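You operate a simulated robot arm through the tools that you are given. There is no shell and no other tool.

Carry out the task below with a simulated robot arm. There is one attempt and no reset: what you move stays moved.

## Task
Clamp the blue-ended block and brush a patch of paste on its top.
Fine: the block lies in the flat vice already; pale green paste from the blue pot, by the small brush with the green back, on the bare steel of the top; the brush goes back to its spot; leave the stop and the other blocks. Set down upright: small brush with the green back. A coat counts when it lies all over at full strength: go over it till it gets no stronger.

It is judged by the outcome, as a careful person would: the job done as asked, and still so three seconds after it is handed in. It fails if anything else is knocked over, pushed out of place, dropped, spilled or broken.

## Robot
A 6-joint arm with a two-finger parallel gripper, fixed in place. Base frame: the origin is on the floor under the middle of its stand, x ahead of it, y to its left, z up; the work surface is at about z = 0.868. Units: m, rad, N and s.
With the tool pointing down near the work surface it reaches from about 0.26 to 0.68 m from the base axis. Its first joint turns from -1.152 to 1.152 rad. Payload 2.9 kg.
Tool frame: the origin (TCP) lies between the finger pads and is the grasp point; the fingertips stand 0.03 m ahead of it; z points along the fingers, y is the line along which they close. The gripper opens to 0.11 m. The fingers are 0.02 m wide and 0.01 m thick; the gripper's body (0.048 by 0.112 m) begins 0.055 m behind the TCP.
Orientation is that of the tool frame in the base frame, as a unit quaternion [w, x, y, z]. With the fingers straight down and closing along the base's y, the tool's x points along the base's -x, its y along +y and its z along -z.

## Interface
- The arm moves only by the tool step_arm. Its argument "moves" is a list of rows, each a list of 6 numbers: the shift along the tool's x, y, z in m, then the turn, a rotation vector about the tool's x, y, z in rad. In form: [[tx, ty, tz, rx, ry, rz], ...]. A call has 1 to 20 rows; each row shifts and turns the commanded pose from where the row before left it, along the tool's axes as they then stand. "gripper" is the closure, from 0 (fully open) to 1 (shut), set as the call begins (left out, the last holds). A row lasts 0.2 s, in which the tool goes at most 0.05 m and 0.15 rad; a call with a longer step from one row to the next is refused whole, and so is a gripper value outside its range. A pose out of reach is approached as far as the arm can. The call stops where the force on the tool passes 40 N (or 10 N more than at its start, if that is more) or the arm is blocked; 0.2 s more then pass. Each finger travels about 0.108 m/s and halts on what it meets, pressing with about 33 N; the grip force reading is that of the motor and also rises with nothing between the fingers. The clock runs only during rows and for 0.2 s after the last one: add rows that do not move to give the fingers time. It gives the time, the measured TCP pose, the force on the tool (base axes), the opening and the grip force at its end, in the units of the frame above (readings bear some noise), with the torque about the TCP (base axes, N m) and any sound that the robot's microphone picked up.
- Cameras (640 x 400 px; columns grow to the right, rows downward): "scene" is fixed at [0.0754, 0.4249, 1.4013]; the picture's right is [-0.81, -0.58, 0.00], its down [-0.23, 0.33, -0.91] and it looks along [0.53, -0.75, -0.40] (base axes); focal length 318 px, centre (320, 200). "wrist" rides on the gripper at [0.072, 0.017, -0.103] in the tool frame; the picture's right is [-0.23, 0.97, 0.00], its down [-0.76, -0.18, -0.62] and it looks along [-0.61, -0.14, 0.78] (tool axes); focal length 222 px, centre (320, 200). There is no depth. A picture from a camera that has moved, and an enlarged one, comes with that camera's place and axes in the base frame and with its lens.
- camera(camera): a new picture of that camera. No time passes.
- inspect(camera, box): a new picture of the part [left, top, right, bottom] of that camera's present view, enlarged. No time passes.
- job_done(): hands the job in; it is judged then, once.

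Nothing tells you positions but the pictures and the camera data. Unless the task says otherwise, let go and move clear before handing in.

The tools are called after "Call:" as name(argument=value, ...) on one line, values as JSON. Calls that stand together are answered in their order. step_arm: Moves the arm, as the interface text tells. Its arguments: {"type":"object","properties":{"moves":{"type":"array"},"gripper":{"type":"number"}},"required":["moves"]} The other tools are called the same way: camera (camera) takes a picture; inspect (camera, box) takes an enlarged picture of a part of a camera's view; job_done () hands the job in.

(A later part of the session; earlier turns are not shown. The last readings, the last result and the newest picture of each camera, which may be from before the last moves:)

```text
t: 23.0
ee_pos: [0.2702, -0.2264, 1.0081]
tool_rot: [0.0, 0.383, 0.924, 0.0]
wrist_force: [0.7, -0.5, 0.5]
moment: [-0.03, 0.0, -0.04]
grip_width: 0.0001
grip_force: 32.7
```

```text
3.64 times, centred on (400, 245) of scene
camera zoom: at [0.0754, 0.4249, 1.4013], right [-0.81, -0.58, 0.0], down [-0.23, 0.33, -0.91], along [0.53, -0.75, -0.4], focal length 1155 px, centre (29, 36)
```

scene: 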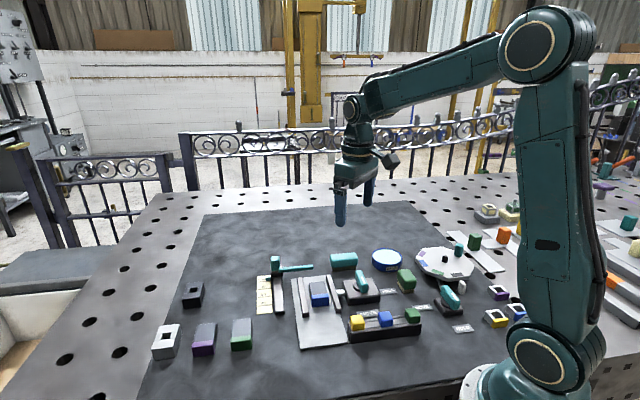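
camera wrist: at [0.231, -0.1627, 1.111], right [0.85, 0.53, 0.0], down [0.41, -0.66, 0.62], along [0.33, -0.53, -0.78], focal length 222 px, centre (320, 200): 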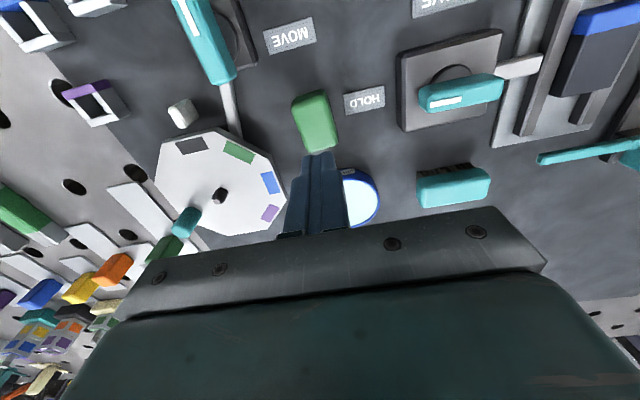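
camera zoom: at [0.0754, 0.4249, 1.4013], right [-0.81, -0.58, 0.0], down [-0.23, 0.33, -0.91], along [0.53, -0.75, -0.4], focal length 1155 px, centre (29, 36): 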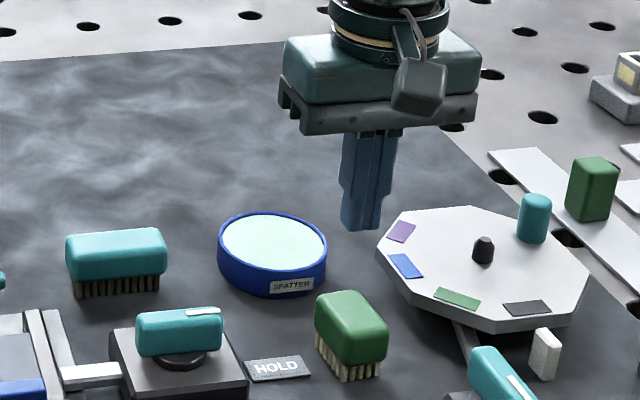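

The fingers slid off: the gripper closed fully and the brush stayed on the table, apparently still upright in its place. I'll look closely at its shape and position before trying again.

Call:
inspect(camera="scene", box=[385, 258, 425, 290])

Call:
inspect(camera="wrist", box=[280, 80, 350, 160])

Call:
inspect(camera="scene", box=[360, 230, 450, 300])

```text
12.50 times, centred on (405, 274) of scene
camera zoom: at [0.0754, 0.4249, 1.4013], right [-0.81, -0.58, 0.0], down [-0.23, 0.33, -0.91], along [0.53, -0.75, -0.4], focal length 3969 px, centre (-742, -725)
```

zoom: 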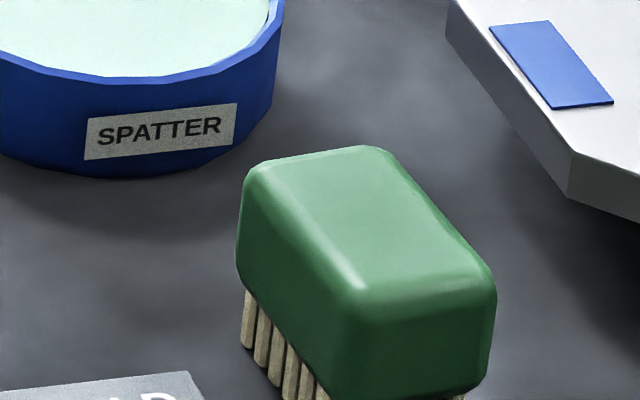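

```text
5.00 times, centred on (315, 120) of wrist
camera zoom: at [0.231, -0.1627, 1.111], right [0.85, 0.53, 0.0], down [0.41, -0.66, 0.62], along [0.33, -0.53, -0.78], focal length 1111 px, centre (345, 600)
```

zoom: 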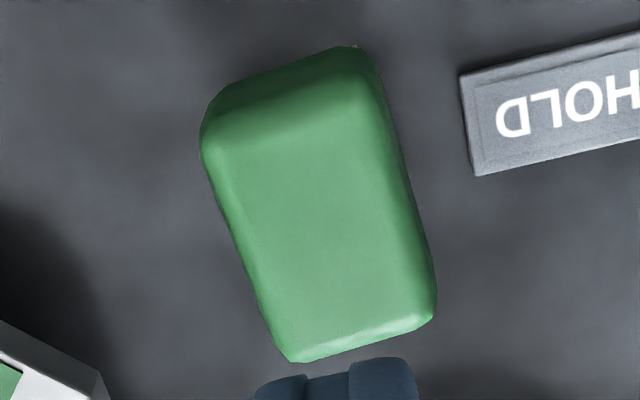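

```text
5.71 times, centred on (405, 265) of scene
camera zoom: at [0.0754, 0.4249, 1.4013], right [-0.81, -0.58, 0.0], down [-0.23, 0.33, -0.91], along [0.53, -0.75, -0.4], focal length 1814 px, centre (-166, -171)
```

zoom: 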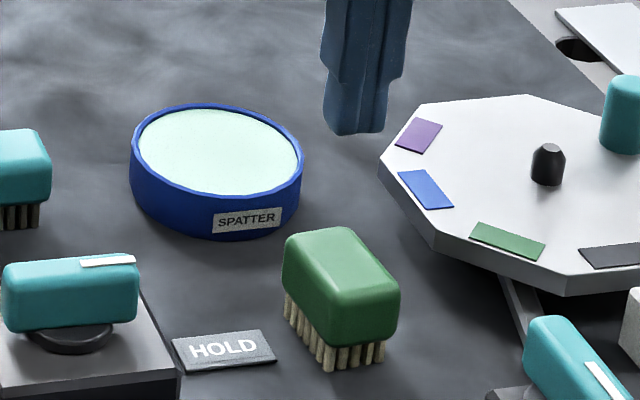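

The brush is upright but shifted about 5 mm along the closing direction and rotated a few degrees. My grip was too high, on its rounded back. I'll open up, re-centre and grip about 1 cm lower, where the back's sides are straight.

Call:
step_arm(moves=[[0.0006, -0.0033, 0, 0, 0, 0], [0, 0, 0, 0, 0, 0], [0, 0, 0.03, 0, 0, 0], [0, 0, 0.02, 0, 0, 0], [0, 0, 0, 0, 0, 0]], gripper=0.48)

Call:
camera(camera="wrist")

Call:
inspect(camera="wrist", box=[240, 80, 400, 200])

```text
t: 24.2
ee_pos: [0.2671, -0.2275, 0.9585]
tool_rot: [-0.001, 0.383, 0.924, 0.0]
wrist_force: [0.3, 0.7, 0.3]
moment: [-0.02, -0.04, 0.02]
grip_width: 0.0573
grip_force: 0.1
```

```text
taken
camera wrist: at [0.2282, -0.164, 1.0612], right [0.85, 0.53, 0.0], down [0.41, -0.66, 0.62], along [0.33, -0.53, -0.78], focal length 222 px, centre (320, 200)
```

wrist: 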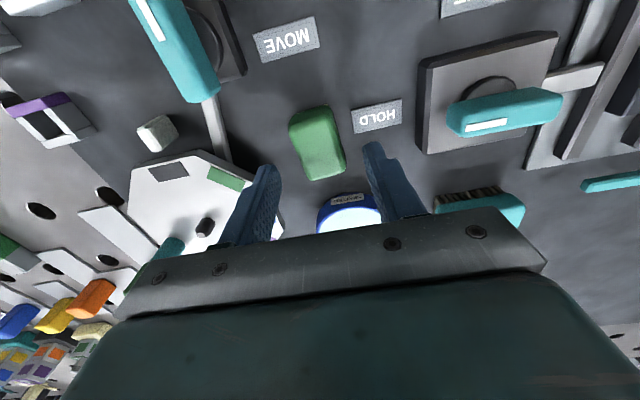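

```text
3.33 times, centred on (320, 140) of wrist
camera zoom: at [0.2282, -0.164, 1.0612], right [0.85, 0.53, 0.0], down [0.41, -0.66, 0.62], along [0.33, -0.53, -0.78], focal length 740 px, centre (320, 400)
```

zoom: 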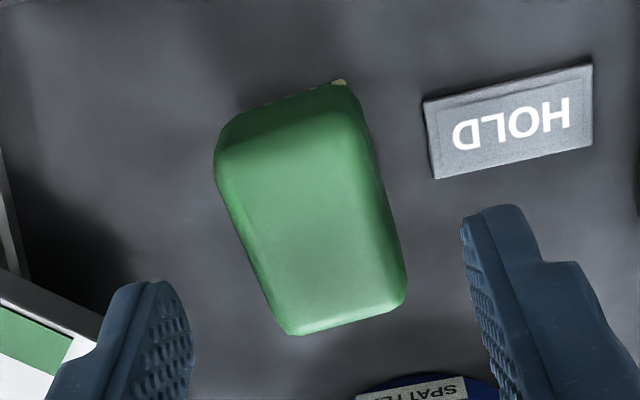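

The brush is centred at (0.267, −0.228) and turned about 4.5° counter-clockwise relative to the tool. I'll match that angle and descend deeper.

Call:
step_arm(moves=[[0, 0, 0, 0, 0, -0.08], [0, 0, 0.018, 0, 0, 0], [0, 0, 0.018, 0, 0, 0], [0, 0, 0.009, 0, 0, 0], [0, 0, 0, 0, 0, 0]])

Call:
camera(camera="wrist")

Call:
inspect(camera="scene", box=[360, 230, 450, 300])

```text
t: 25.4
ee_pos: [0.2679, -0.2281, 0.9122]
tool_rot: [0.0, 0.346, 0.938, 0.0]
wrist_force: [0.3, -0.3, -0.5]
moment: [-0.03, 0.0, -0.01]
grip_width: 0.0573
grip_force: 0.2
```

```text
taken
camera wrist: at [0.2234, -0.1678, 1.0156], right [0.8, 0.59, 0.0], down [0.46, -0.63, 0.62], along [0.37, -0.5, -0.78], focal length 222 px, centre (320, 200)
```

wrist: 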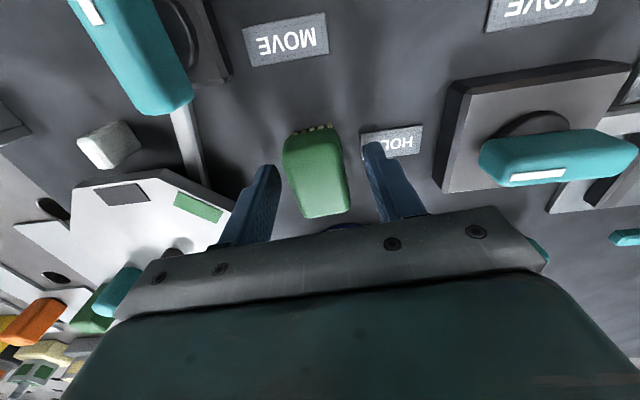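

```text
5.71 times, centred on (405, 265) of scene
camera zoom: at [0.0754, 0.4249, 1.4013], right [-0.81, -0.58, 0.0], down [-0.23, 0.33, -0.91], along [0.53, -0.75, -0.4], focal length 1814 px, centre (-166, -171)
```

zoom: 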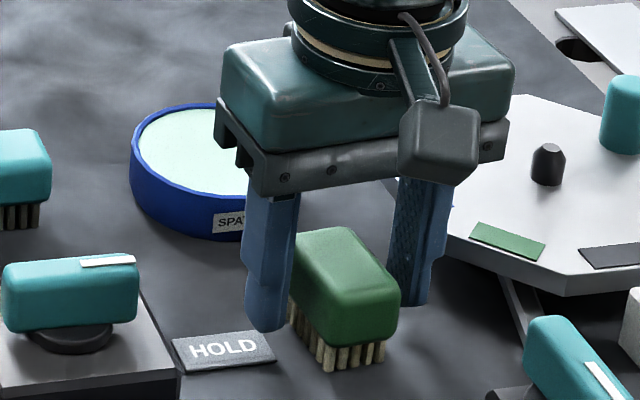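

Clear on both sides. I'll go 3 mm lower and close.

Call:
step_arm(moves=[[0, 0, 0.003, 0, 0, 0], [0, 0, 0, 0, 0, 0]])

Call:
step_arm(moves=[[0, 0, 0, 0, 0, 0], [0, 0, 0, 0, 0, 0], [0, 0, 0, 0, 0, 0], [0, 0, 0, 0, 0, 0]], gripper=1.0)

Call:
inspect(camera="scene", box=[360, 230, 450, 300])

Call:
inspect(camera="wrist", box=[240, 90, 400, 240])

```text
t: 26.0
ee_pos: [0.2671, -0.2282, 0.9105]
tool_rot: [0.0, 0.346, 0.938, 0.0]
wrist_force: [-0.2, 0.0, -0.1]
moment: [0.01, 0.03, 0.02]
grip_width: 0.0568
grip_force: 0.0
```

```text
t: 27.0
ee_pos: [0.2683, -0.2273, 0.9098]
tool_rot: [0.0, 0.346, 0.938, 0.0]
wrist_force: [0.1, 0.0, 0.1]
moment: [0.01, -0.01, 0.0]
grip_width: 0.0332
grip_force: 33.1
```

```text
5.71 times, centred on (405, 265) of scene
camera zoom: at [0.0754, 0.4249, 1.4013], right [-0.81, -0.58, 0.0], down [-0.23, 0.33, -0.91], along [0.53, -0.75, -0.4], focal length 1814 px, centre (-166, -171)
```

zoom: 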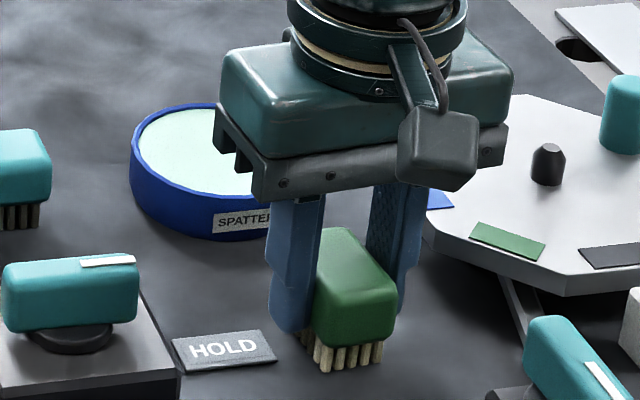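

```text
2.67 times, centred on (320, 165) of wrist
camera zoom: at [0.2235, -0.1678, 1.0129], right [0.8, 0.59, 0.0], down [0.46, -0.63, 0.62], along [0.37, -0.5, -0.78], focal length 592 px, centre (320, 293)
```

zoom: 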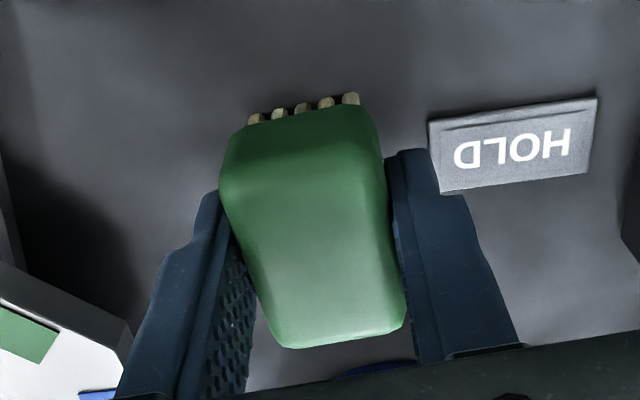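

The grip reads 33.2 mm and 33 N. This time I'll lift slowly and check along the way.

Call:
step_arm(moves=[[0, 0, -0.002, 0, 0, 0], [0, 0, -0.003, 0, 0, 0], [0, 0, -0.005, 0, 0, 0], [0, 0, 0, 0, 0, 0]])

Call:
inspect(camera="scene", box=[360, 230, 450, 300])

Call:
inspect(camera="wrist", box=[240, 90, 400, 240])

```text
t: 28.0
ee_pos: [0.2676, -0.2286, 0.9202]
tool_rot: [-0.001, 0.346, 0.938, 0.0]
wrist_force: [-0.1, 0.5, -0.5]
moment: [-0.02, 0.0, 0.0]
grip_width: 0.0332
grip_force: 33.0
```

```text
5.71 times, centred on (405, 265) of scene
camera zoom: at [0.0754, 0.4249, 1.4013], right [-0.81, -0.58, 0.0], down [-0.23, 0.33, -0.91], along [0.53, -0.75, -0.4], focal length 1814 px, centre (-166, -171)
```

zoom: 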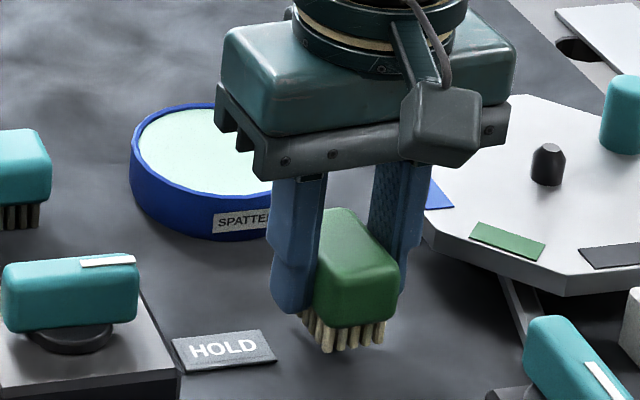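

```text
2.67 times, centred on (320, 165) of wrist
camera zoom: at [0.2239, -0.1678, 1.0231], right [0.8, 0.59, 0.0], down [0.46, -0.63, 0.62], along [0.37, -0.5, -0.78], focal length 592 px, centre (320, 293)
```

zoom: 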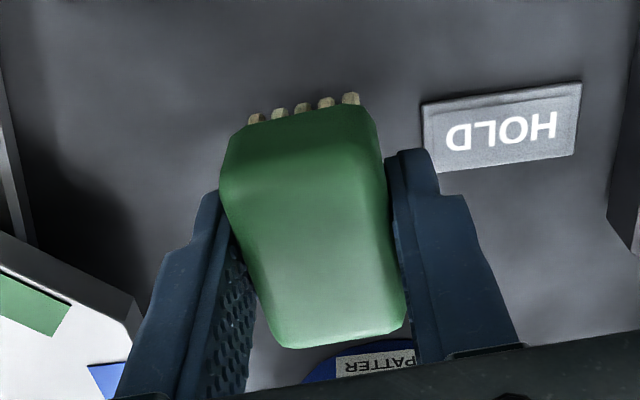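

The brush is securely lifted. I'll raise it, turn the wrist back to 45° and move toward the pot.

Call:
step_arm(moves=[[0, 0, -0.02, 0, 0, 0], [0, 0, -0.03, 0, 0, 0], [0, 0, -0.03, 0, 0, 0], [0, 0, 0, 0, 0, 0.08], [-0.025, 0.0045, 0, 0, 0, 0], [-0.025, 0.0045, 0, 0, 0, 0], [0, 0, 0, 0, 0, 0]])

Call:
camera(camera="wrist")

Call:
inspect(camera="scene", box=[340, 190, 460, 300])

```text
t: 29.6
ee_pos: [0.3091, -0.258, 1.0003]
tool_rot: [-0.001, 0.383, 0.924, 0.0]
wrist_force: [-0.2, -0.7, -0.6]
moment: [0.01, 0.03, 0.01]
grip_width: 0.0332
grip_force: 32.7
```

```text
taken
camera wrist: at [0.2703, -0.1938, 1.103], right [0.85, 0.53, 0.0], down [0.41, -0.66, 0.62], along [0.33, -0.53, -0.78], focal length 222 px, centre (320, 200)
```

wrist: 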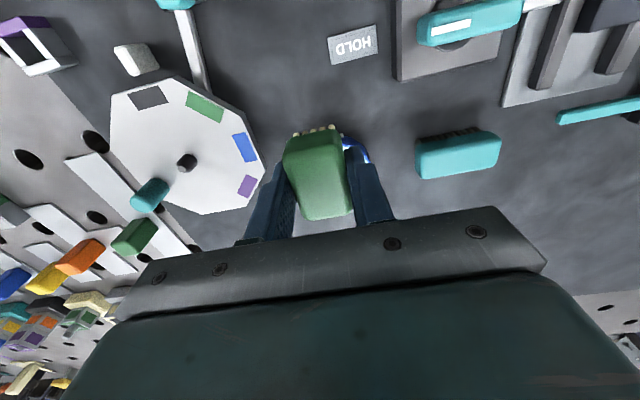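

```text
3.64 times, centred on (400, 245) of scene
camera zoom: at [0.0754, 0.4249, 1.4013], right [-0.81, -0.58, 0.0], down [-0.23, 0.33, -0.91], along [0.53, -0.75, -0.4], focal length 1155 px, centre (29, 36)
```

zoom: 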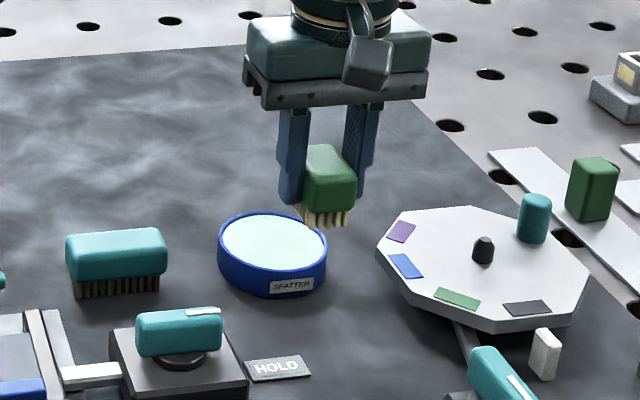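

The pot's centre works out to about (0.354, −0.294), with the rim near z = 0.898. I'll move over it and hover just above the rim.

Call:
step_arm(moves=[[-0.0283, 0.0036, 0, 0, 0, 0], [-0.0283, 0.0035, 0, 0, 0, 0], [0, 0, 0.025, 0, 0, 0], [0, 0, 0.02, 0, 0, 0], [0, 0, 0, 0, 0, 0]])

Call:
inspect(camera="scene", box=[340, 220, 430, 290])

Call:
camera(camera="wrist")

```text
t: 30.8
ee_pos: [0.3549, -0.2924, 0.9557]
tool_rot: [0.0, 0.382, 0.924, -0.001]
wrist_force: [0.4, 0.4, -0.5]
moment: [0.01, -0.02, -0.02]
grip_width: 0.0331
grip_force: 33.2
```

```text
5.71 times, centred on (385, 255) of scene
camera zoom: at [0.0754, 0.4249, 1.4013], right [-0.81, -0.58, 0.0], down [-0.23, 0.33, -0.91], along [0.53, -0.75, -0.4], focal length 1814 px, centre (-51, -114)
```

zoom: 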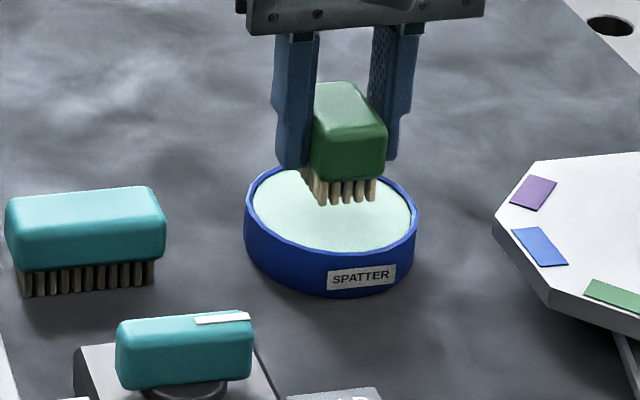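

```text
taken
camera wrist: at [0.3154, -0.2287, 1.0578], right [0.85, 0.53, 0.0], down [0.41, -0.66, 0.62], along [0.33, -0.53, -0.78], focal length 222 px, centre (320, 200)
```

wrist: 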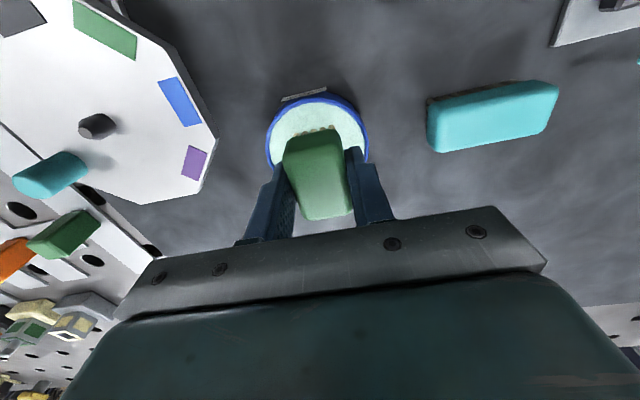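

The bristles hover inside the rim. I'll shift 3 mm to centre on the pot and lower gently in small steps, watching the force.

Call:
step_arm(moves=[[-0.003, -0.0005, 0.004, 0, 0, 0], [0, 0, 0.005, 0, 0, 0], [0, 0, 0.004, 0, 0, 0], [0, 0, 0, 0, 0, 0]])

Call:
inspect(camera="scene", box=[355, 235, 415, 285])

```text
t: 31.8
ee_pos: [0.3569, -0.2948, 0.9417]
tool_rot: [0.0, 0.383, 0.924, 0.0]
wrist_force: [0.8, -0.7, -0.2]
moment: [0.0, 0.02, 0.0]
grip_width: 0.0332
grip_force: 33.0
```

```text
8.00 times, centred on (385, 260) of scene
camera zoom: at [0.0754, 0.4249, 1.4013], right [-0.81, -0.58, 0.0], down [-0.23, 0.33, -0.91], along [0.53, -0.75, -0.4], focal length 2540 px, centre (-200, -280)
```

zoom: 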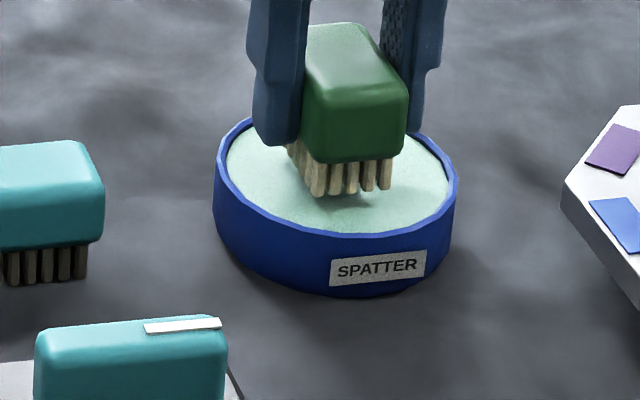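

The bristles are close to the paste surface. I'll go down a few millimetres more.

Call:
step_arm(moves=[[0, 0, 0.003, 0, 0, 0], [0, 0, 0.002, 0, 0, 0], [0, 0, 0.002, 0, 0, 0], [0, 0, 0, 0, 0, 0]])

Call:
inspect(camera="scene", box=[355, 235, 415, 285])

```text
t: 32.8
ee_pos: [0.3568, -0.2955, 0.9349]
tool_rot: [0.001, 0.382, 0.924, 0.0]
wrist_force: [-0.7, 0.0, -0.6]
moment: [0.02, 0.0, -0.02]
grip_width: 0.0332
grip_force: 32.9
```

```text
8.00 times, centred on (385, 260) of scene
camera zoom: at [0.0754, 0.4249, 1.4013], right [-0.81, -0.58, 0.0], down [-0.23, 0.33, -0.91], along [0.53, -0.75, -0.4], focal length 2540 px, centre (-200, -280)
```

zoom: 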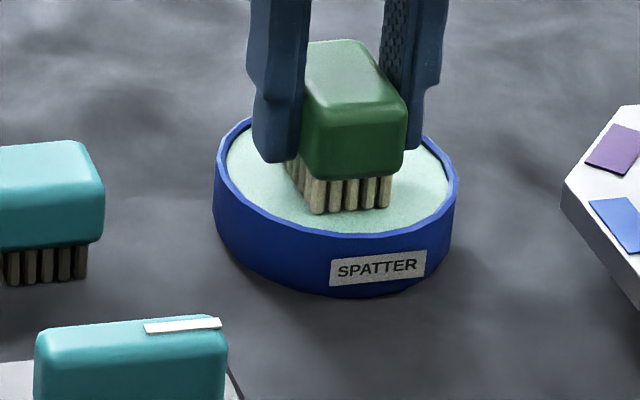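

Call:
step_arm(moves=[[0, 0, 0.0015, 0, 0, 0], [0, 0, 0.0015, 0, 0, 0], [0, 0, 0, 0, 0, 0]])

Call:
inspect(camera="scene", box=[355, 235, 415, 285])

```text
t: 33.6
ee_pos: [0.3576, -0.2957, 0.9341]
tool_rot: [0.003, 0.382, 0.924, 0.0]
wrist_force: [-4.2, 5.1, 29.2]
moment: [0.11, 0.1, 0.03]
grip_width: 0.0337
grip_force: 33.4
```

```text
8.00 times, centred on (385, 260) of scene
camera zoom: at [0.0749, 0.4253, 1.4012], right [-0.81, -0.58, 0.0], down [-0.23, 0.33, -0.91], along [0.53, -0.75, -0.4], focal length 2540 px, centre (-200, -280)
```

zoom: 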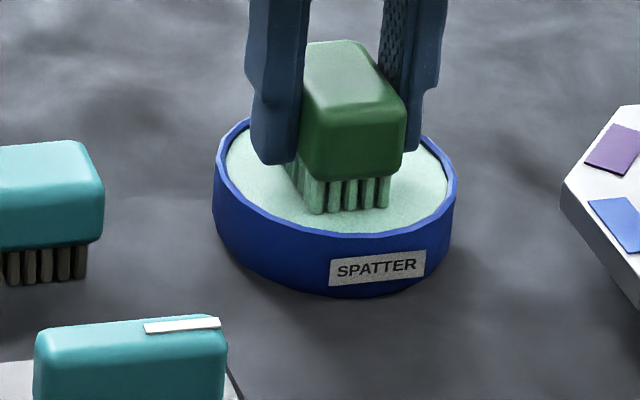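

The bristles touched the paste with a 29 N push and have turned pale green, so the brush is loaded. I'll ease off, lift and carry it over to hover above the block.

Call:
step_arm(moves=[[0, 0, -0.004, 0, 0, 0], [0, 0, -0.015, 0, 0, 0], [0, 0, -0.025, 0, 0, 0], [0, 0, -0.025, 0, 0, 0], [0, 0, 0, 0, 0, 0]])

Call:
inspect(camera="scene", box=[340, 200, 430, 290])

Call:
camera(camera="wrist")

```text
t: 34.8
ee_pos: [0.3568, -0.2938, 1.0005]
tool_rot: [0.0, 0.383, 0.924, 0.0]
wrist_force: [0.5, 0.0, -0.1]
moment: [0.01, 0.04, 0.01]
grip_width: 0.0333
grip_force: 32.9
```

```text
4.44 times, centred on (385, 245) of scene
camera zoom: at [0.0754, 0.4249, 1.4013], right [-0.81, -0.58, 0.0], down [-0.23, 0.33, -0.91], along [0.53, -0.75, -0.4], focal length 1411 px, centre (31, 0)
```

zoom: 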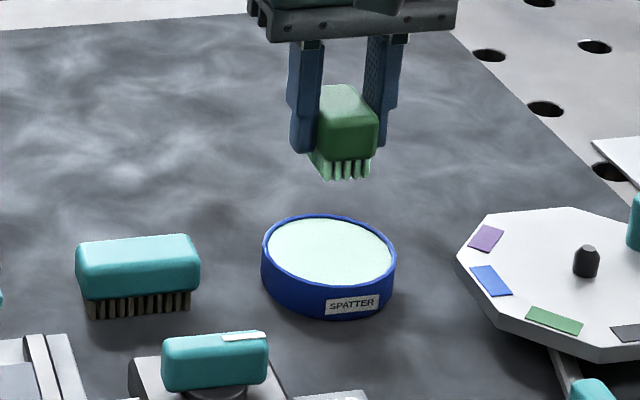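

```text
taken
camera wrist: at [0.3172, -0.2304, 1.1038], right [0.85, 0.53, 0.0], down [0.41, -0.66, 0.62], along [0.33, -0.53, -0.78], focal length 222 px, centre (320, 200)
```

wrist: 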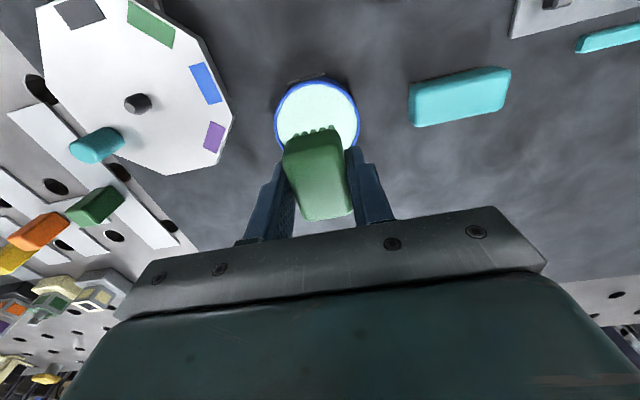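

The brush is well loaded and nothing dripped. I'll move beside the block first for a clear view of its steel top.

Call:
step_arm(moves=[[0.0121, 0.0434, 0, 0, 0, 0], [0.0121, 0.0434, 0, 0, 0, 0], [0.0121, 0.0434, 0, 0, 0, 0], [0.0121, 0.0434, 0, 0, 0, 0], [0.0121, 0.0434, 0, 0, 0, 0], [0, 0, 0, 0, 0, 0]])

Call:
camera(camera="wrist")

Call:
inspect(camera="wrist", box=[250, 30, 390, 150])

Call:
inspect(camera="scene", box=[280, 230, 370, 320])

```text
t: 36.2
ee_pos: [0.4669, -0.097, 1.0008]
tool_rot: [0.0, 0.383, 0.924, 0.0]
wrist_force: [-0.8, 0.6, -1.0]
moment: [-0.03, 0.0, -0.04]
grip_width: 0.0328
grip_force: 32.8
```

```text
taken
camera wrist: at [0.4283, -0.0334, 1.1031], right [0.85, 0.53, 0.0], down [0.41, -0.66, 0.62], along [0.33, -0.53, -0.78], focal length 222 px, centre (320, 200)
```

wrist: 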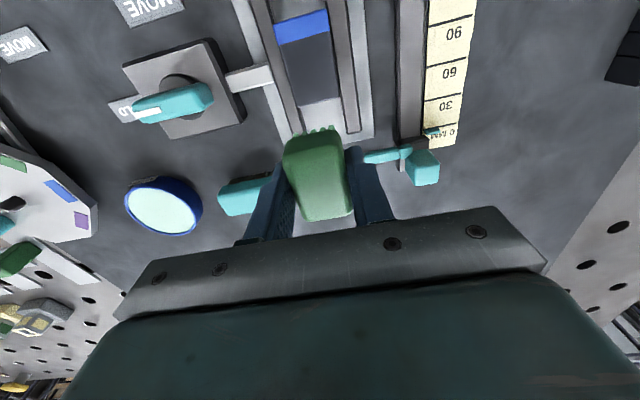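

```text
3.33 times, centred on (320, 90) of wrist
camera zoom: at [0.4283, -0.0334, 1.1031], right [0.85, 0.53, 0.0], down [0.41, -0.66, 0.62], along [0.33, -0.53, -0.78], focal length 740 px, centre (320, 567)
```

zoom: 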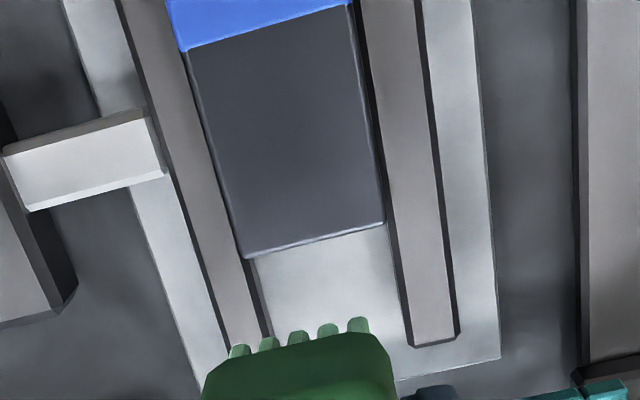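

```text
4.44 times, centred on (325, 275) of scene
camera zoom: at [0.0754, 0.4249, 1.4013], right [-0.81, -0.58, 0.0], down [-0.23, 0.33, -0.91], along [0.53, -0.75, -0.4], focal length 1411 px, centre (298, -133)
```

zoom: 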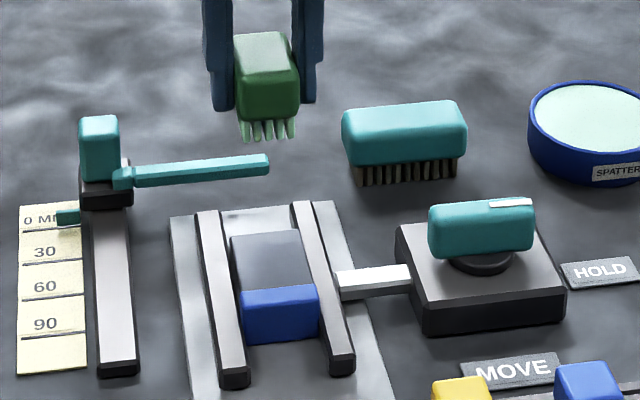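

The block's steel top measures about 38 × 45 mm, centred near (0.438, −0.064) with its top around z ≈ 0.902. The bristle footprint is roughly 27 × 38 mm, in line with the block. I'll move directly above it and hover about 1 cm up to check alignment.

Call:
step_arm(moves=[[0.0217, 0.0015, 0, 0, 0, 0], [0.0216, 0.0014, 0, 0, 0, 0], [0, 0, 0.02, 0, 0, 0], [0, 0, 0.02, 0, 0, 0], [0, 0, 0, 0, 0, 0]])

Call:
camera(camera="wrist")

Call:
inspect(camera="wrist", box=[250, 60, 390, 180])

Call:
inspect(camera="scene", box=[290, 250, 350, 310])

```text
t: 37.4
ee_pos: [0.4393, -0.0656, 0.959]
tool_rot: [0.001, 0.383, 0.924, 0.0]
wrist_force: [0.7, -0.9, -1.1]
moment: [0.0, 0.0, -0.02]
grip_width: 0.0331
grip_force: 33.0
```

```text
taken
camera wrist: at [0.399, -0.0019, 1.0625], right [0.85, 0.53, 0.0], down [0.41, -0.66, 0.62], along [0.33, -0.53, -0.78], focal length 222 px, centre (320, 200)
```

wrist: 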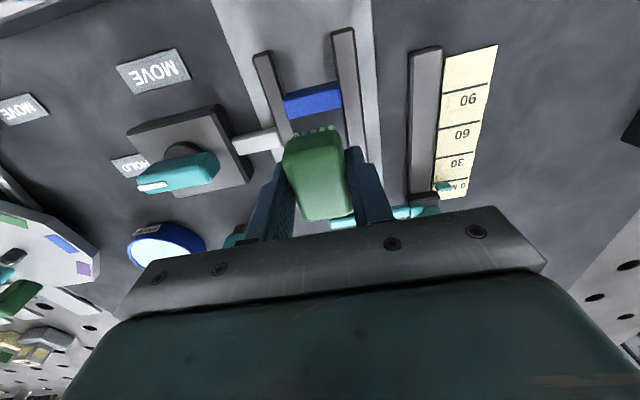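

```text
3.33 times, centred on (320, 120) of wrist
camera zoom: at [0.399, -0.0019, 1.0625], right [0.85, 0.53, 0.0], down [0.41, -0.66, 0.62], along [0.33, -0.53, -0.78], focal length 740 px, centre (320, 467)
```

zoom: 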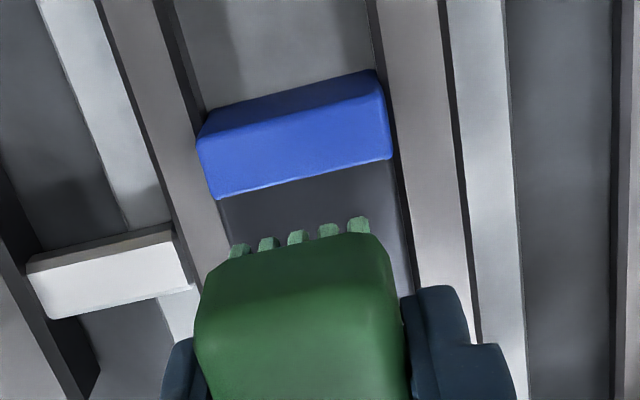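

```text
6.67 times, centred on (320, 280) of scene
camera zoom: at [0.0754, 0.4249, 1.4013], right [-0.81, -0.58, 0.0], down [-0.23, 0.33, -0.91], along [0.53, -0.75, -0.4], focal length 2117 px, centre (320, -333)
```

zoom: 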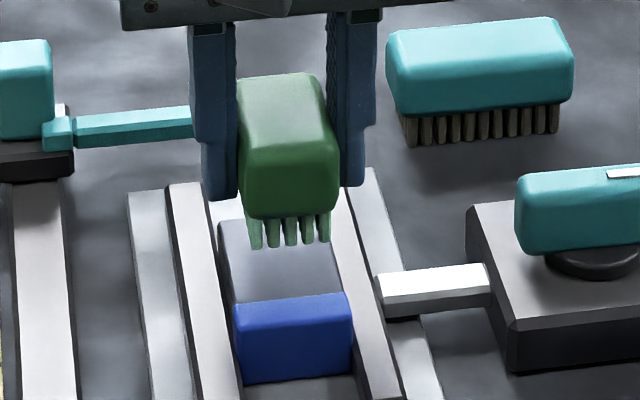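

The bristles hang over the steel with the blue end a few millimetres clear. I'll shift slightly away from the blue edge and lower toward the surface in small steps.

Call:
step_arm(moves=[[-0.0012, 0.0012, 0.006, 0, 0, 0], [0, 0, 0.005, 0, 0, 0], [0, 0, 0.004, 0, 0, 0], [0, 0, 0, 0, 0, 0]])

Call:
inspect(camera="wrist", box=[250, 60, 390, 180])

Call:
inspect(camera="scene", box=[295, 260, 345, 310])

```text
t: 38.4
ee_pos: [0.4407, -0.0656, 0.9465]
tool_rot: [0.0, 0.382, 0.924, 0.0]
wrist_force: [0.2, -0.2, 0.6]
moment: [0.0, -0.02, -0.01]
grip_width: 0.0328
grip_force: 33.1
```

```text
3.33 times, centred on (320, 120) of wrist
camera zoom: at [0.4009, -0.0021, 1.0488], right [0.85, 0.53, 0.0], down [0.41, -0.66, 0.62], along [0.33, -0.53, -0.78], focal length 740 px, centre (320, 467)
```

zoom: 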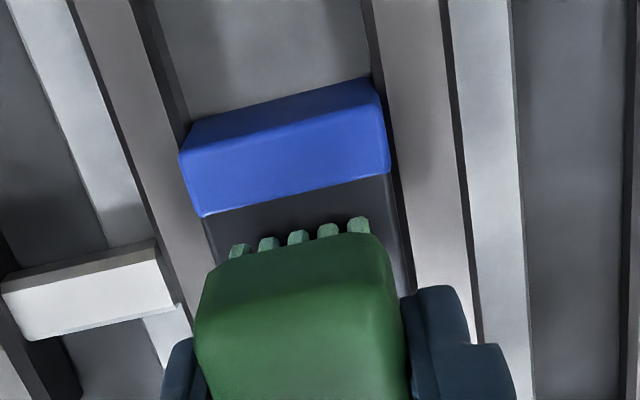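

```text
8.00 times, centred on (320, 285) of scene
camera zoom: at [0.0754, 0.4249, 1.4013], right [-0.81, -0.58, 0.0], down [-0.23, 0.33, -0.91], along [0.53, -0.75, -0.4], focal length 2540 px, centre (320, -480)
```

zoom: 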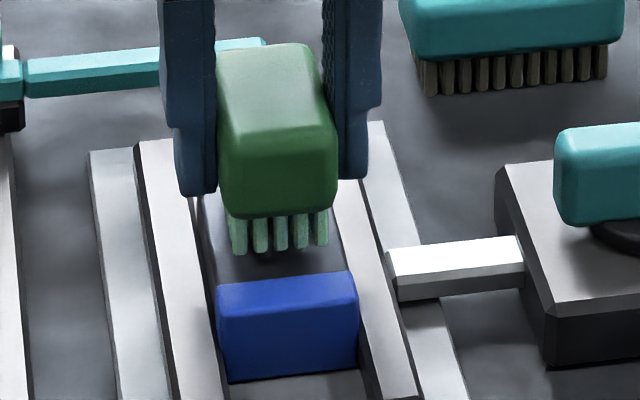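

Both views agree that the bristles are centred across the block, with about 4 mm clearance to the blue edge. I'll lower to contact.

Call:
step_arm(moves=[[0, 0, 0.002, 0, 0, 0], [0, 0, 0.002, 0, 0, 0], [0, 0, 0.0015, 0, 0, 0], [0, 0, 0, 0, 0, 0]])

Call:
inspect(camera="scene", box=[295, 260, 345, 310])

```text
t: 39.4
ee_pos: [0.4404, -0.0658, 0.9408]
tool_rot: [0.0, 0.383, 0.924, 0.0]
wrist_force: [-1.0, 1.7, 7.0]
moment: [-0.07, -0.05, 0.0]
grip_width: 0.0334
grip_force: 33.0
```

```text
8.00 times, centred on (320, 285) of scene
camera zoom: at [0.0752, 0.4249, 1.4013], right [-0.81, -0.58, 0.0], down [-0.23, 0.33, -0.91], along [0.53, -0.75, -0.4], focal length 2540 px, centre (320, -480)
```

zoom: 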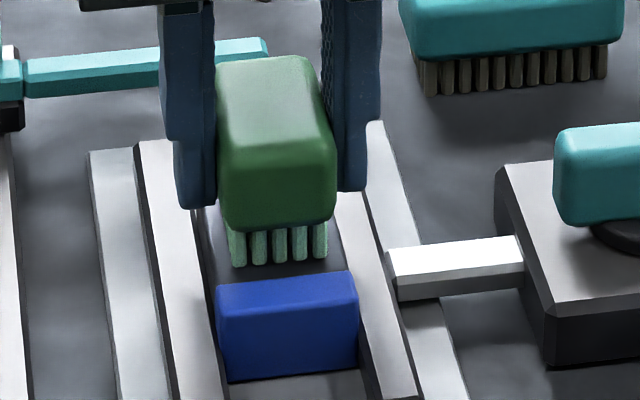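

Light contact on the steel, at 7 N. I'll brush side to side across the width with small strokes.

Call:
step_arm(moves=[[0, 0.002, 0, 0, 0, 0], [0, 0.002, 0, 0, 0, 0], [0, 0.002, 0, 0, 0, 0], [0, -0.003, 0, 0, 0, 0], [0, -0.003, 0, 0, 0, 0], [0, -0.003, 0, 0, 0, 0], [0, -0.003, 0, 0, 0, 0], [0, 0.003, 0, 0, 0, 0], [0, 0.003, 0, 0, 0, 0]])

Call:
inspect(camera="scene", box=[295, 260, 345, 310])

Call:
inspect(camera="wrist", box=[250, 60, 390, 180])

```text
t: 41.4
ee_pos: [0.4394, -0.0655, 0.9407]
tool_rot: [0.0, 0.384, 0.923, -0.001]
wrist_force: [-4.2, -4.5, 16.7]
moment: [-0.3, 0.0, -0.08]
grip_width: 0.0329
grip_force: 32.9
```

```text
8.00 times, centred on (320, 285) of scene
camera zoom: at [0.075, 0.4248, 1.4014], right [-0.81, -0.58, 0.0], down [-0.23, 0.33, -0.91], along [0.53, -0.75, -0.4], focal length 2540 px, centre (320, -480)
```

zoom: 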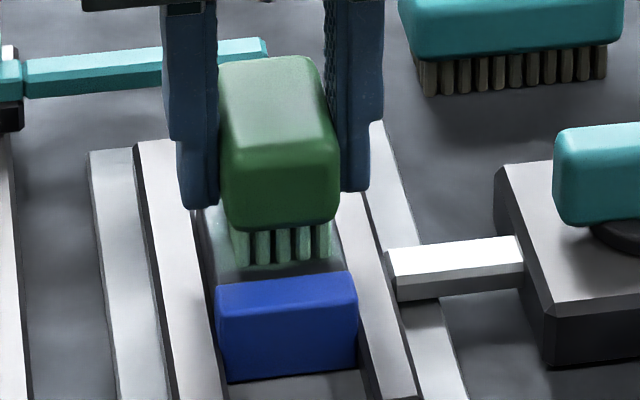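

```text
3.33 times, centred on (320, 120) of wrist
camera zoom: at [0.4007, -0.0028, 1.0438], right [0.85, 0.53, 0.0], down [0.41, -0.66, 0.62], along [0.33, -0.53, -0.78], focal length 740 px, centre (320, 467)
```

zoom: 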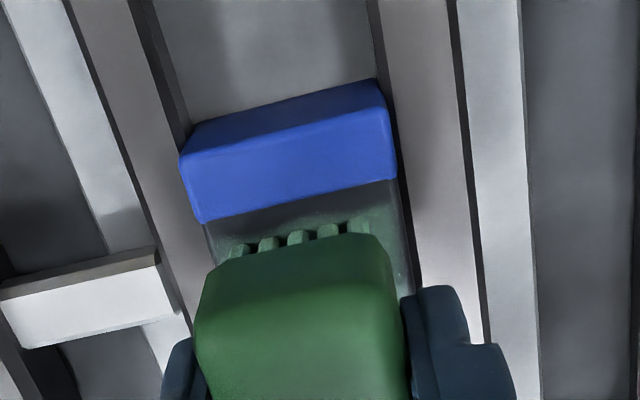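

A film of paste is showing. I'll brush a bit nearer the blue boundary and then a bit nearer the far end, with slightly lighter pressure.

Call:
step_arm(moves=[[0.002, 0, -0.0005, 0, 0, 0], [0, 0.003, 0, 0, 0, 0], [0, 0.003, 0, 0, 0, 0], [0, -0.003, 0, 0, 0, 0], [0, -0.003, 0, 0, 0, 0], [0, -0.003, 0, 0, 0, 0], [0, -0.003, 0, 0, 0, 0], [0, 0.003, 0, 0, 0, 0], [0, 0.003, 0, 0, 0, 0], [-0.002, 0, 0, 0, 0, 0], [-0.002, 0, 0, 0, 0, 0], [0, 0.003, 0, 0, 0, 0], [0, 0.003, 0, 0, 0, 0], [0, -0.003, 0, 0, 0, 0], [0, -0.003, 0, 0, 0, 0], [0, -0.003, 0, 0, 0, 0], [0, -0.003, 0, 0, 0, 0], [0, 0.003, 0, 0, 0, 0], [0, 0.003, 0, 0, 0, 0]])

Call:
inspect(camera="scene", box=[295, 260, 345, 310])

Call:
inspect(camera="wrist", box=[250, 60, 390, 180])

```text
t: 45.4
ee_pos: [0.4424, -0.0677, 0.941]
tool_rot: [0.0, 0.383, 0.924, 0.0]
wrist_force: [-1.2, -1.3, 5.8]
moment: [-0.11, -0.03, -0.01]
grip_width: 0.0332
grip_force: 32.7
```

```text
8.00 times, centred on (320, 285) of scene
camera zoom: at [0.0753, 0.4249, 1.4013], right [-0.81, -0.58, 0.0], down [-0.23, 0.33, -0.91], along [0.53, -0.75, -0.4], focal length 2540 px, centre (320, -480)
```

zoom: 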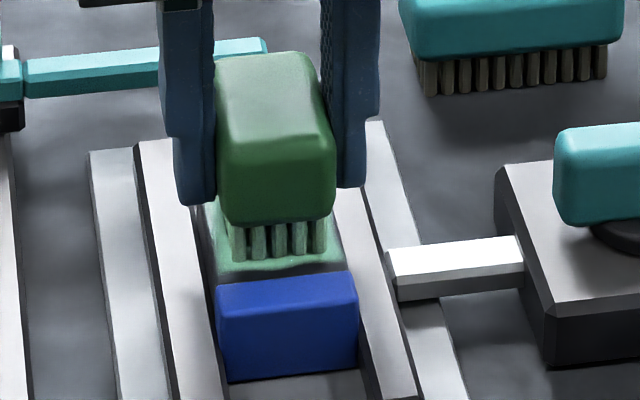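

```text
3.33 times, centred on (320, 120) of wrist
camera zoom: at [0.4027, -0.0037, 1.0438], right [0.85, 0.53, 0.0], down [0.41, -0.66, 0.62], along [0.33, -0.53, -0.78], focal length 740 px, centre (320, 467)
```

zoom: 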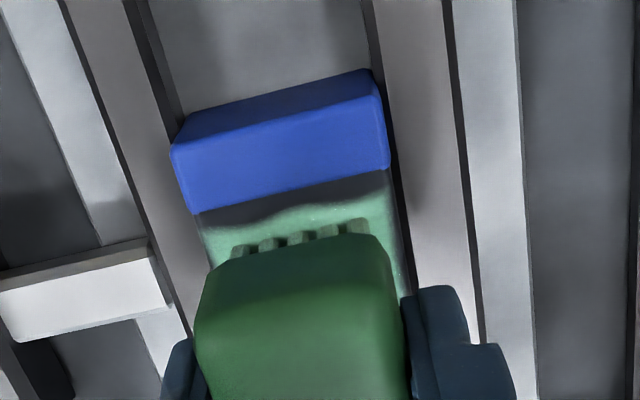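

The coat is forming, with a bare strip of about 3 mm left next to the blue end and the brush running dry. I'll lift off to look at the whole coat.

Call:
step_arm(moves=[[0, 0, -0.01, 0, 0, 0], [0, 0, -0.03, 0, 0, 0], [-0.02, 0, -0.02, 0, 0, 0], [-0.025, 0, 0, 0, 0, 0], [0, 0, 0, 0, 0, 0]])

Call:
inspect(camera="wrist", box=[250, 30, 390, 150])

Call:
inspect(camera="scene", box=[290, 240, 350, 310])

```text
t: 46.6
ee_pos: [0.4738, -0.0998, 1.0008]
tool_rot: [0.0, 0.382, 0.924, 0.0]
wrist_force: [0.2, 0.5, -0.5]
moment: [0.0, 0.0, -0.02]
grip_width: 0.0333
grip_force: 33.4
```

```text
3.33 times, centred on (320, 90) of wrist
camera zoom: at [0.4337, -0.0352, 1.1037], right [0.85, 0.53, 0.0], down [0.41, -0.66, 0.62], along [0.33, -0.53, -0.78], focal length 740 px, centre (320, 567)
```

zoom: 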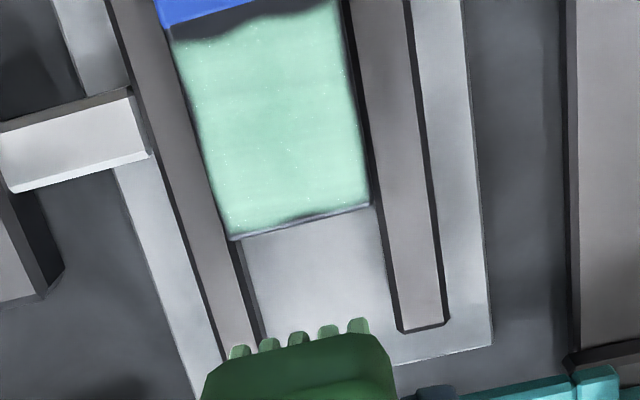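

```text
5.71 times, centred on (320, 275) of scene
camera zoom: at [0.0754, 0.4249, 1.4013], right [-0.81, -0.58, 0.0], down [-0.23, 0.33, -0.91], along [0.53, -0.75, -0.4], focal length 1814 px, centre (320, -229)
```

zoom: 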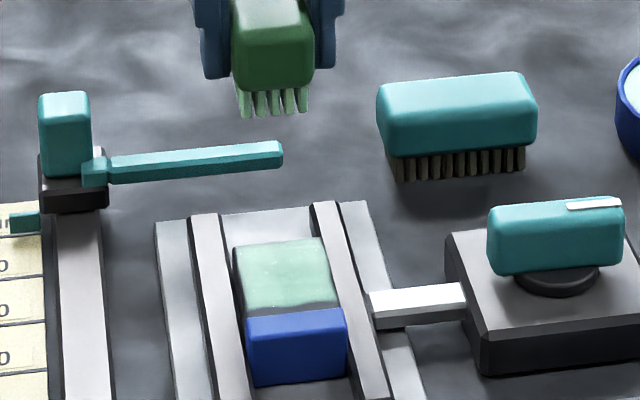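

The coat already covers nearly all the steel, apart from a strip of about 3–4 mm beside the blue end. I'll reload the brush at the pot and go over everything again, reaching closer to the boundary.

Call:
step_arm(moves=[[-0.0111, -0.0441, 0, 0, 0, 0], [-0.0111, -0.0441, 0, 0, 0, 0], [-0.0111, -0.0441, 0, 0, 0, 0], [-0.0111, -0.0441, 0, 0, 0, 0], [-0.0111, -0.0441, 0, 0, 0, 0], [0, 0, 0, 0, 0, 0], [0, 0, 0.03, 0, 0, 0], [0, 0, 0.02, 0, 0, 0], [0, 0, 0, 0, 0, 0]])

Call:
inspect(camera="scene", box=[355, 235, 415, 285])

```text
t: 48.6
ee_pos: [0.3566, -0.2954, 0.9508]
tool_rot: [-0.001, 0.383, 0.924, 0.0]
wrist_force: [0.1, 0.4, 0.2]
moment: [-0.02, -0.02, 0.01]
grip_width: 0.033
grip_force: 32.9
```

```text
8.00 times, centred on (385, 260) of scene
camera zoom: at [0.0754, 0.4249, 1.4013], right [-0.81, -0.58, 0.0], down [-0.23, 0.33, -0.91], along [0.53, -0.75, -0.4], focal length 2540 px, centre (-200, -280)
```

zoom: 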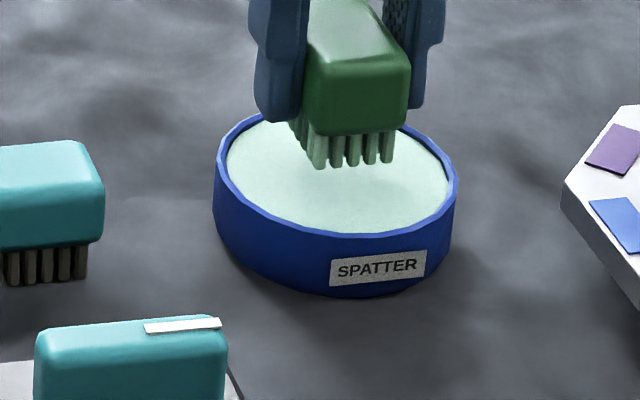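

Call:
step_arm(moves=[[0, 0, 0.006, 0, 0, 0], [0, 0, 0.006, 0, 0, 0], [0, 0, 0.003, 0, 0, 0], [0, 0, 0.0015, 0, 0, 0], [0, 0, 0, 0, 0, 0], [0, 0, 0, 0, 0, 0]])

Call:
inspect(camera="scene", box=[355, 235, 415, 285])

```text
t: 50.0
ee_pos: [0.3571, -0.2949, 0.9344]
tool_rot: [0.0, 0.383, 0.924, -0.001]
wrist_force: [-0.5, -0.6, -0.9]
moment: [0.02, 0.01, 0.04]
grip_width: 0.033
grip_force: 33.0
```

```text
8.00 times, centred on (385, 260) of scene
camera zoom: at [0.0754, 0.4249, 1.4013], right [-0.81, -0.58, 0.0], down [-0.23, 0.33, -0.91], along [0.53, -0.75, -0.4], focal length 2540 px, centre (-200, -280)
```

zoom: 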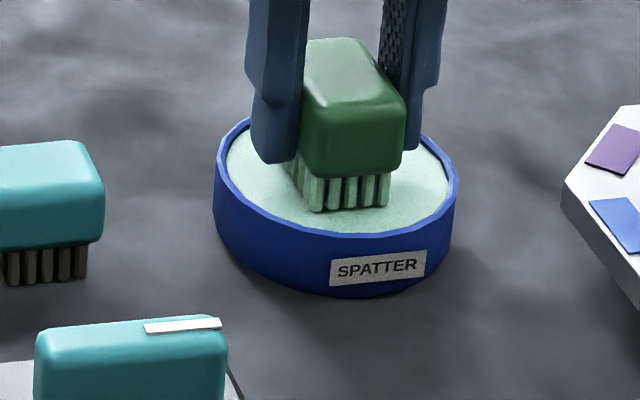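

Call:
step_arm(moves=[[0, 0, 0.001, 0, 0, 0], [0, 0, 0.0007, 0, 0, 0], [0, 0, 0, 0, 0, 0]])

Call:
inspect(camera="scene", box=[355, 235, 415, 285])

```text
t: 50.8
ee_pos: [0.3569, -0.2952, 0.9342]
tool_rot: [0.001, 0.384, 0.923, 0.0]
wrist_force: [-1.9, 0.5, 8.5]
moment: [-0.02, 0.04, 0.01]
grip_width: 0.0332
grip_force: 32.7
```

```text
8.00 times, centred on (385, 260) of scene
camera zoom: at [0.0752, 0.425, 1.4013], right [-0.81, -0.58, 0.0], down [-0.23, 0.33, -0.91], along [0.53, -0.75, -0.4], focal length 2540 px, centre (-200, -280)
```

zoom: 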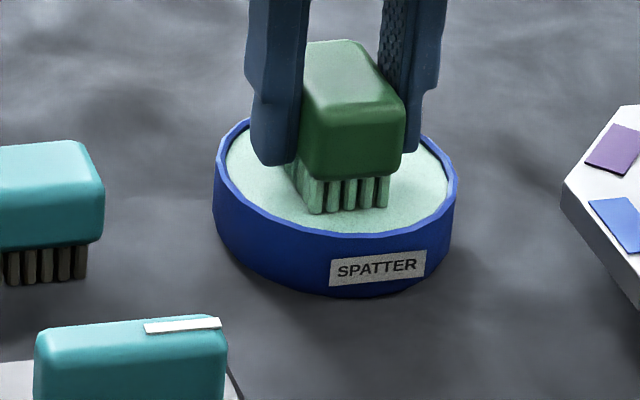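

The brush is reloaded, with 8.5 N contact. I'll lift and return to hover over the block, this time aimed a little nearer the blue boundary.

Call:
step_arm(moves=[[0, 0, -0.004, 0, 0, 0], [0, 0, -0.03, 0, 0, 0], [0, 0, -0.033, 0, 0, 0], [0, 0, 0, 0, 0, 0], [0.01783, 0.0369, 0, 0, 0, 0], [0.01783, 0.0369, 0, 0, 0, 0], [0.01783, 0.0369, 0, 0, 0, 0], [0.01783, 0.0369, 0, 0, 0, 0], [0.01783, 0.0369, 0, 0, 0, 0], [0.01783, 0.0369, 0, 0, 0, 0], [0, 0, 0, 0, 0, 0], [0, 0, 0.03, 0, 0, 0], [0, 0, 0.02, 0, 0, 0], [0, 0, 0, 0, 0, 0]])

Call:
inspect(camera="wrist", box=[250, 60, 390, 180])

Call:
inspect(camera="scene", box=[295, 260, 345, 310])

```text
t: 53.8
ee_pos: [0.4396, -0.0614, 0.9493]
tool_rot: [0.0, 0.383, 0.924, 0.0]
wrist_force: [-1.0, -0.4, -0.2]
moment: [-0.03, 0.01, 0.04]
grip_width: 0.0332
grip_force: 33.0
```

```text
3.33 times, centred on (320, 120) of wrist
camera zoom: at [0.3991, 0.0023, 1.0513], right [0.85, 0.53, 0.0], down [0.41, -0.66, 0.62], along [0.33, -0.53, -0.78], focal length 740 px, centre (320, 467)
```

zoom: 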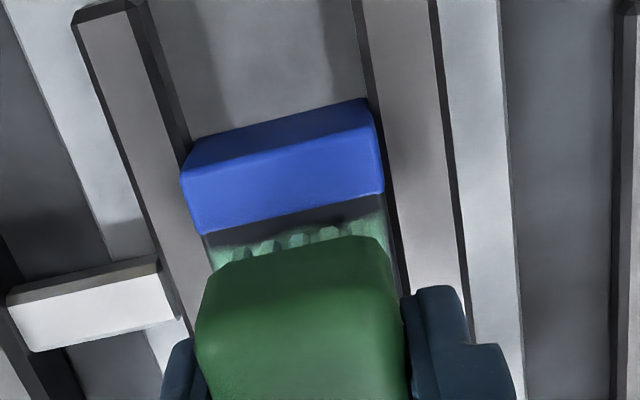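

```text
8.00 times, centred on (320, 285) of scene
camera zoom: at [0.0754, 0.4249, 1.4013], right [-0.81, -0.58, 0.0], down [-0.23, 0.33, -0.91], along [0.53, -0.75, -0.4], focal length 2540 px, centre (320, -480)
```

zoom: 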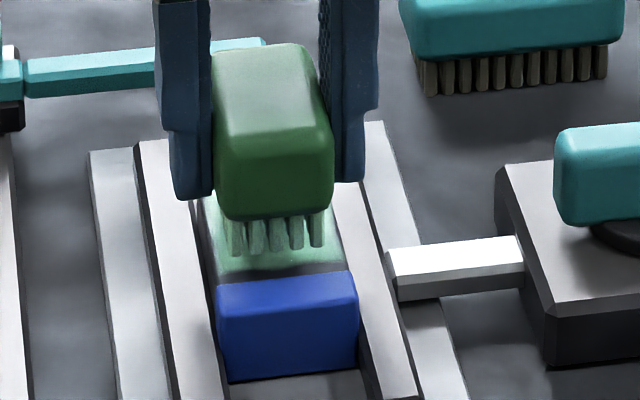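

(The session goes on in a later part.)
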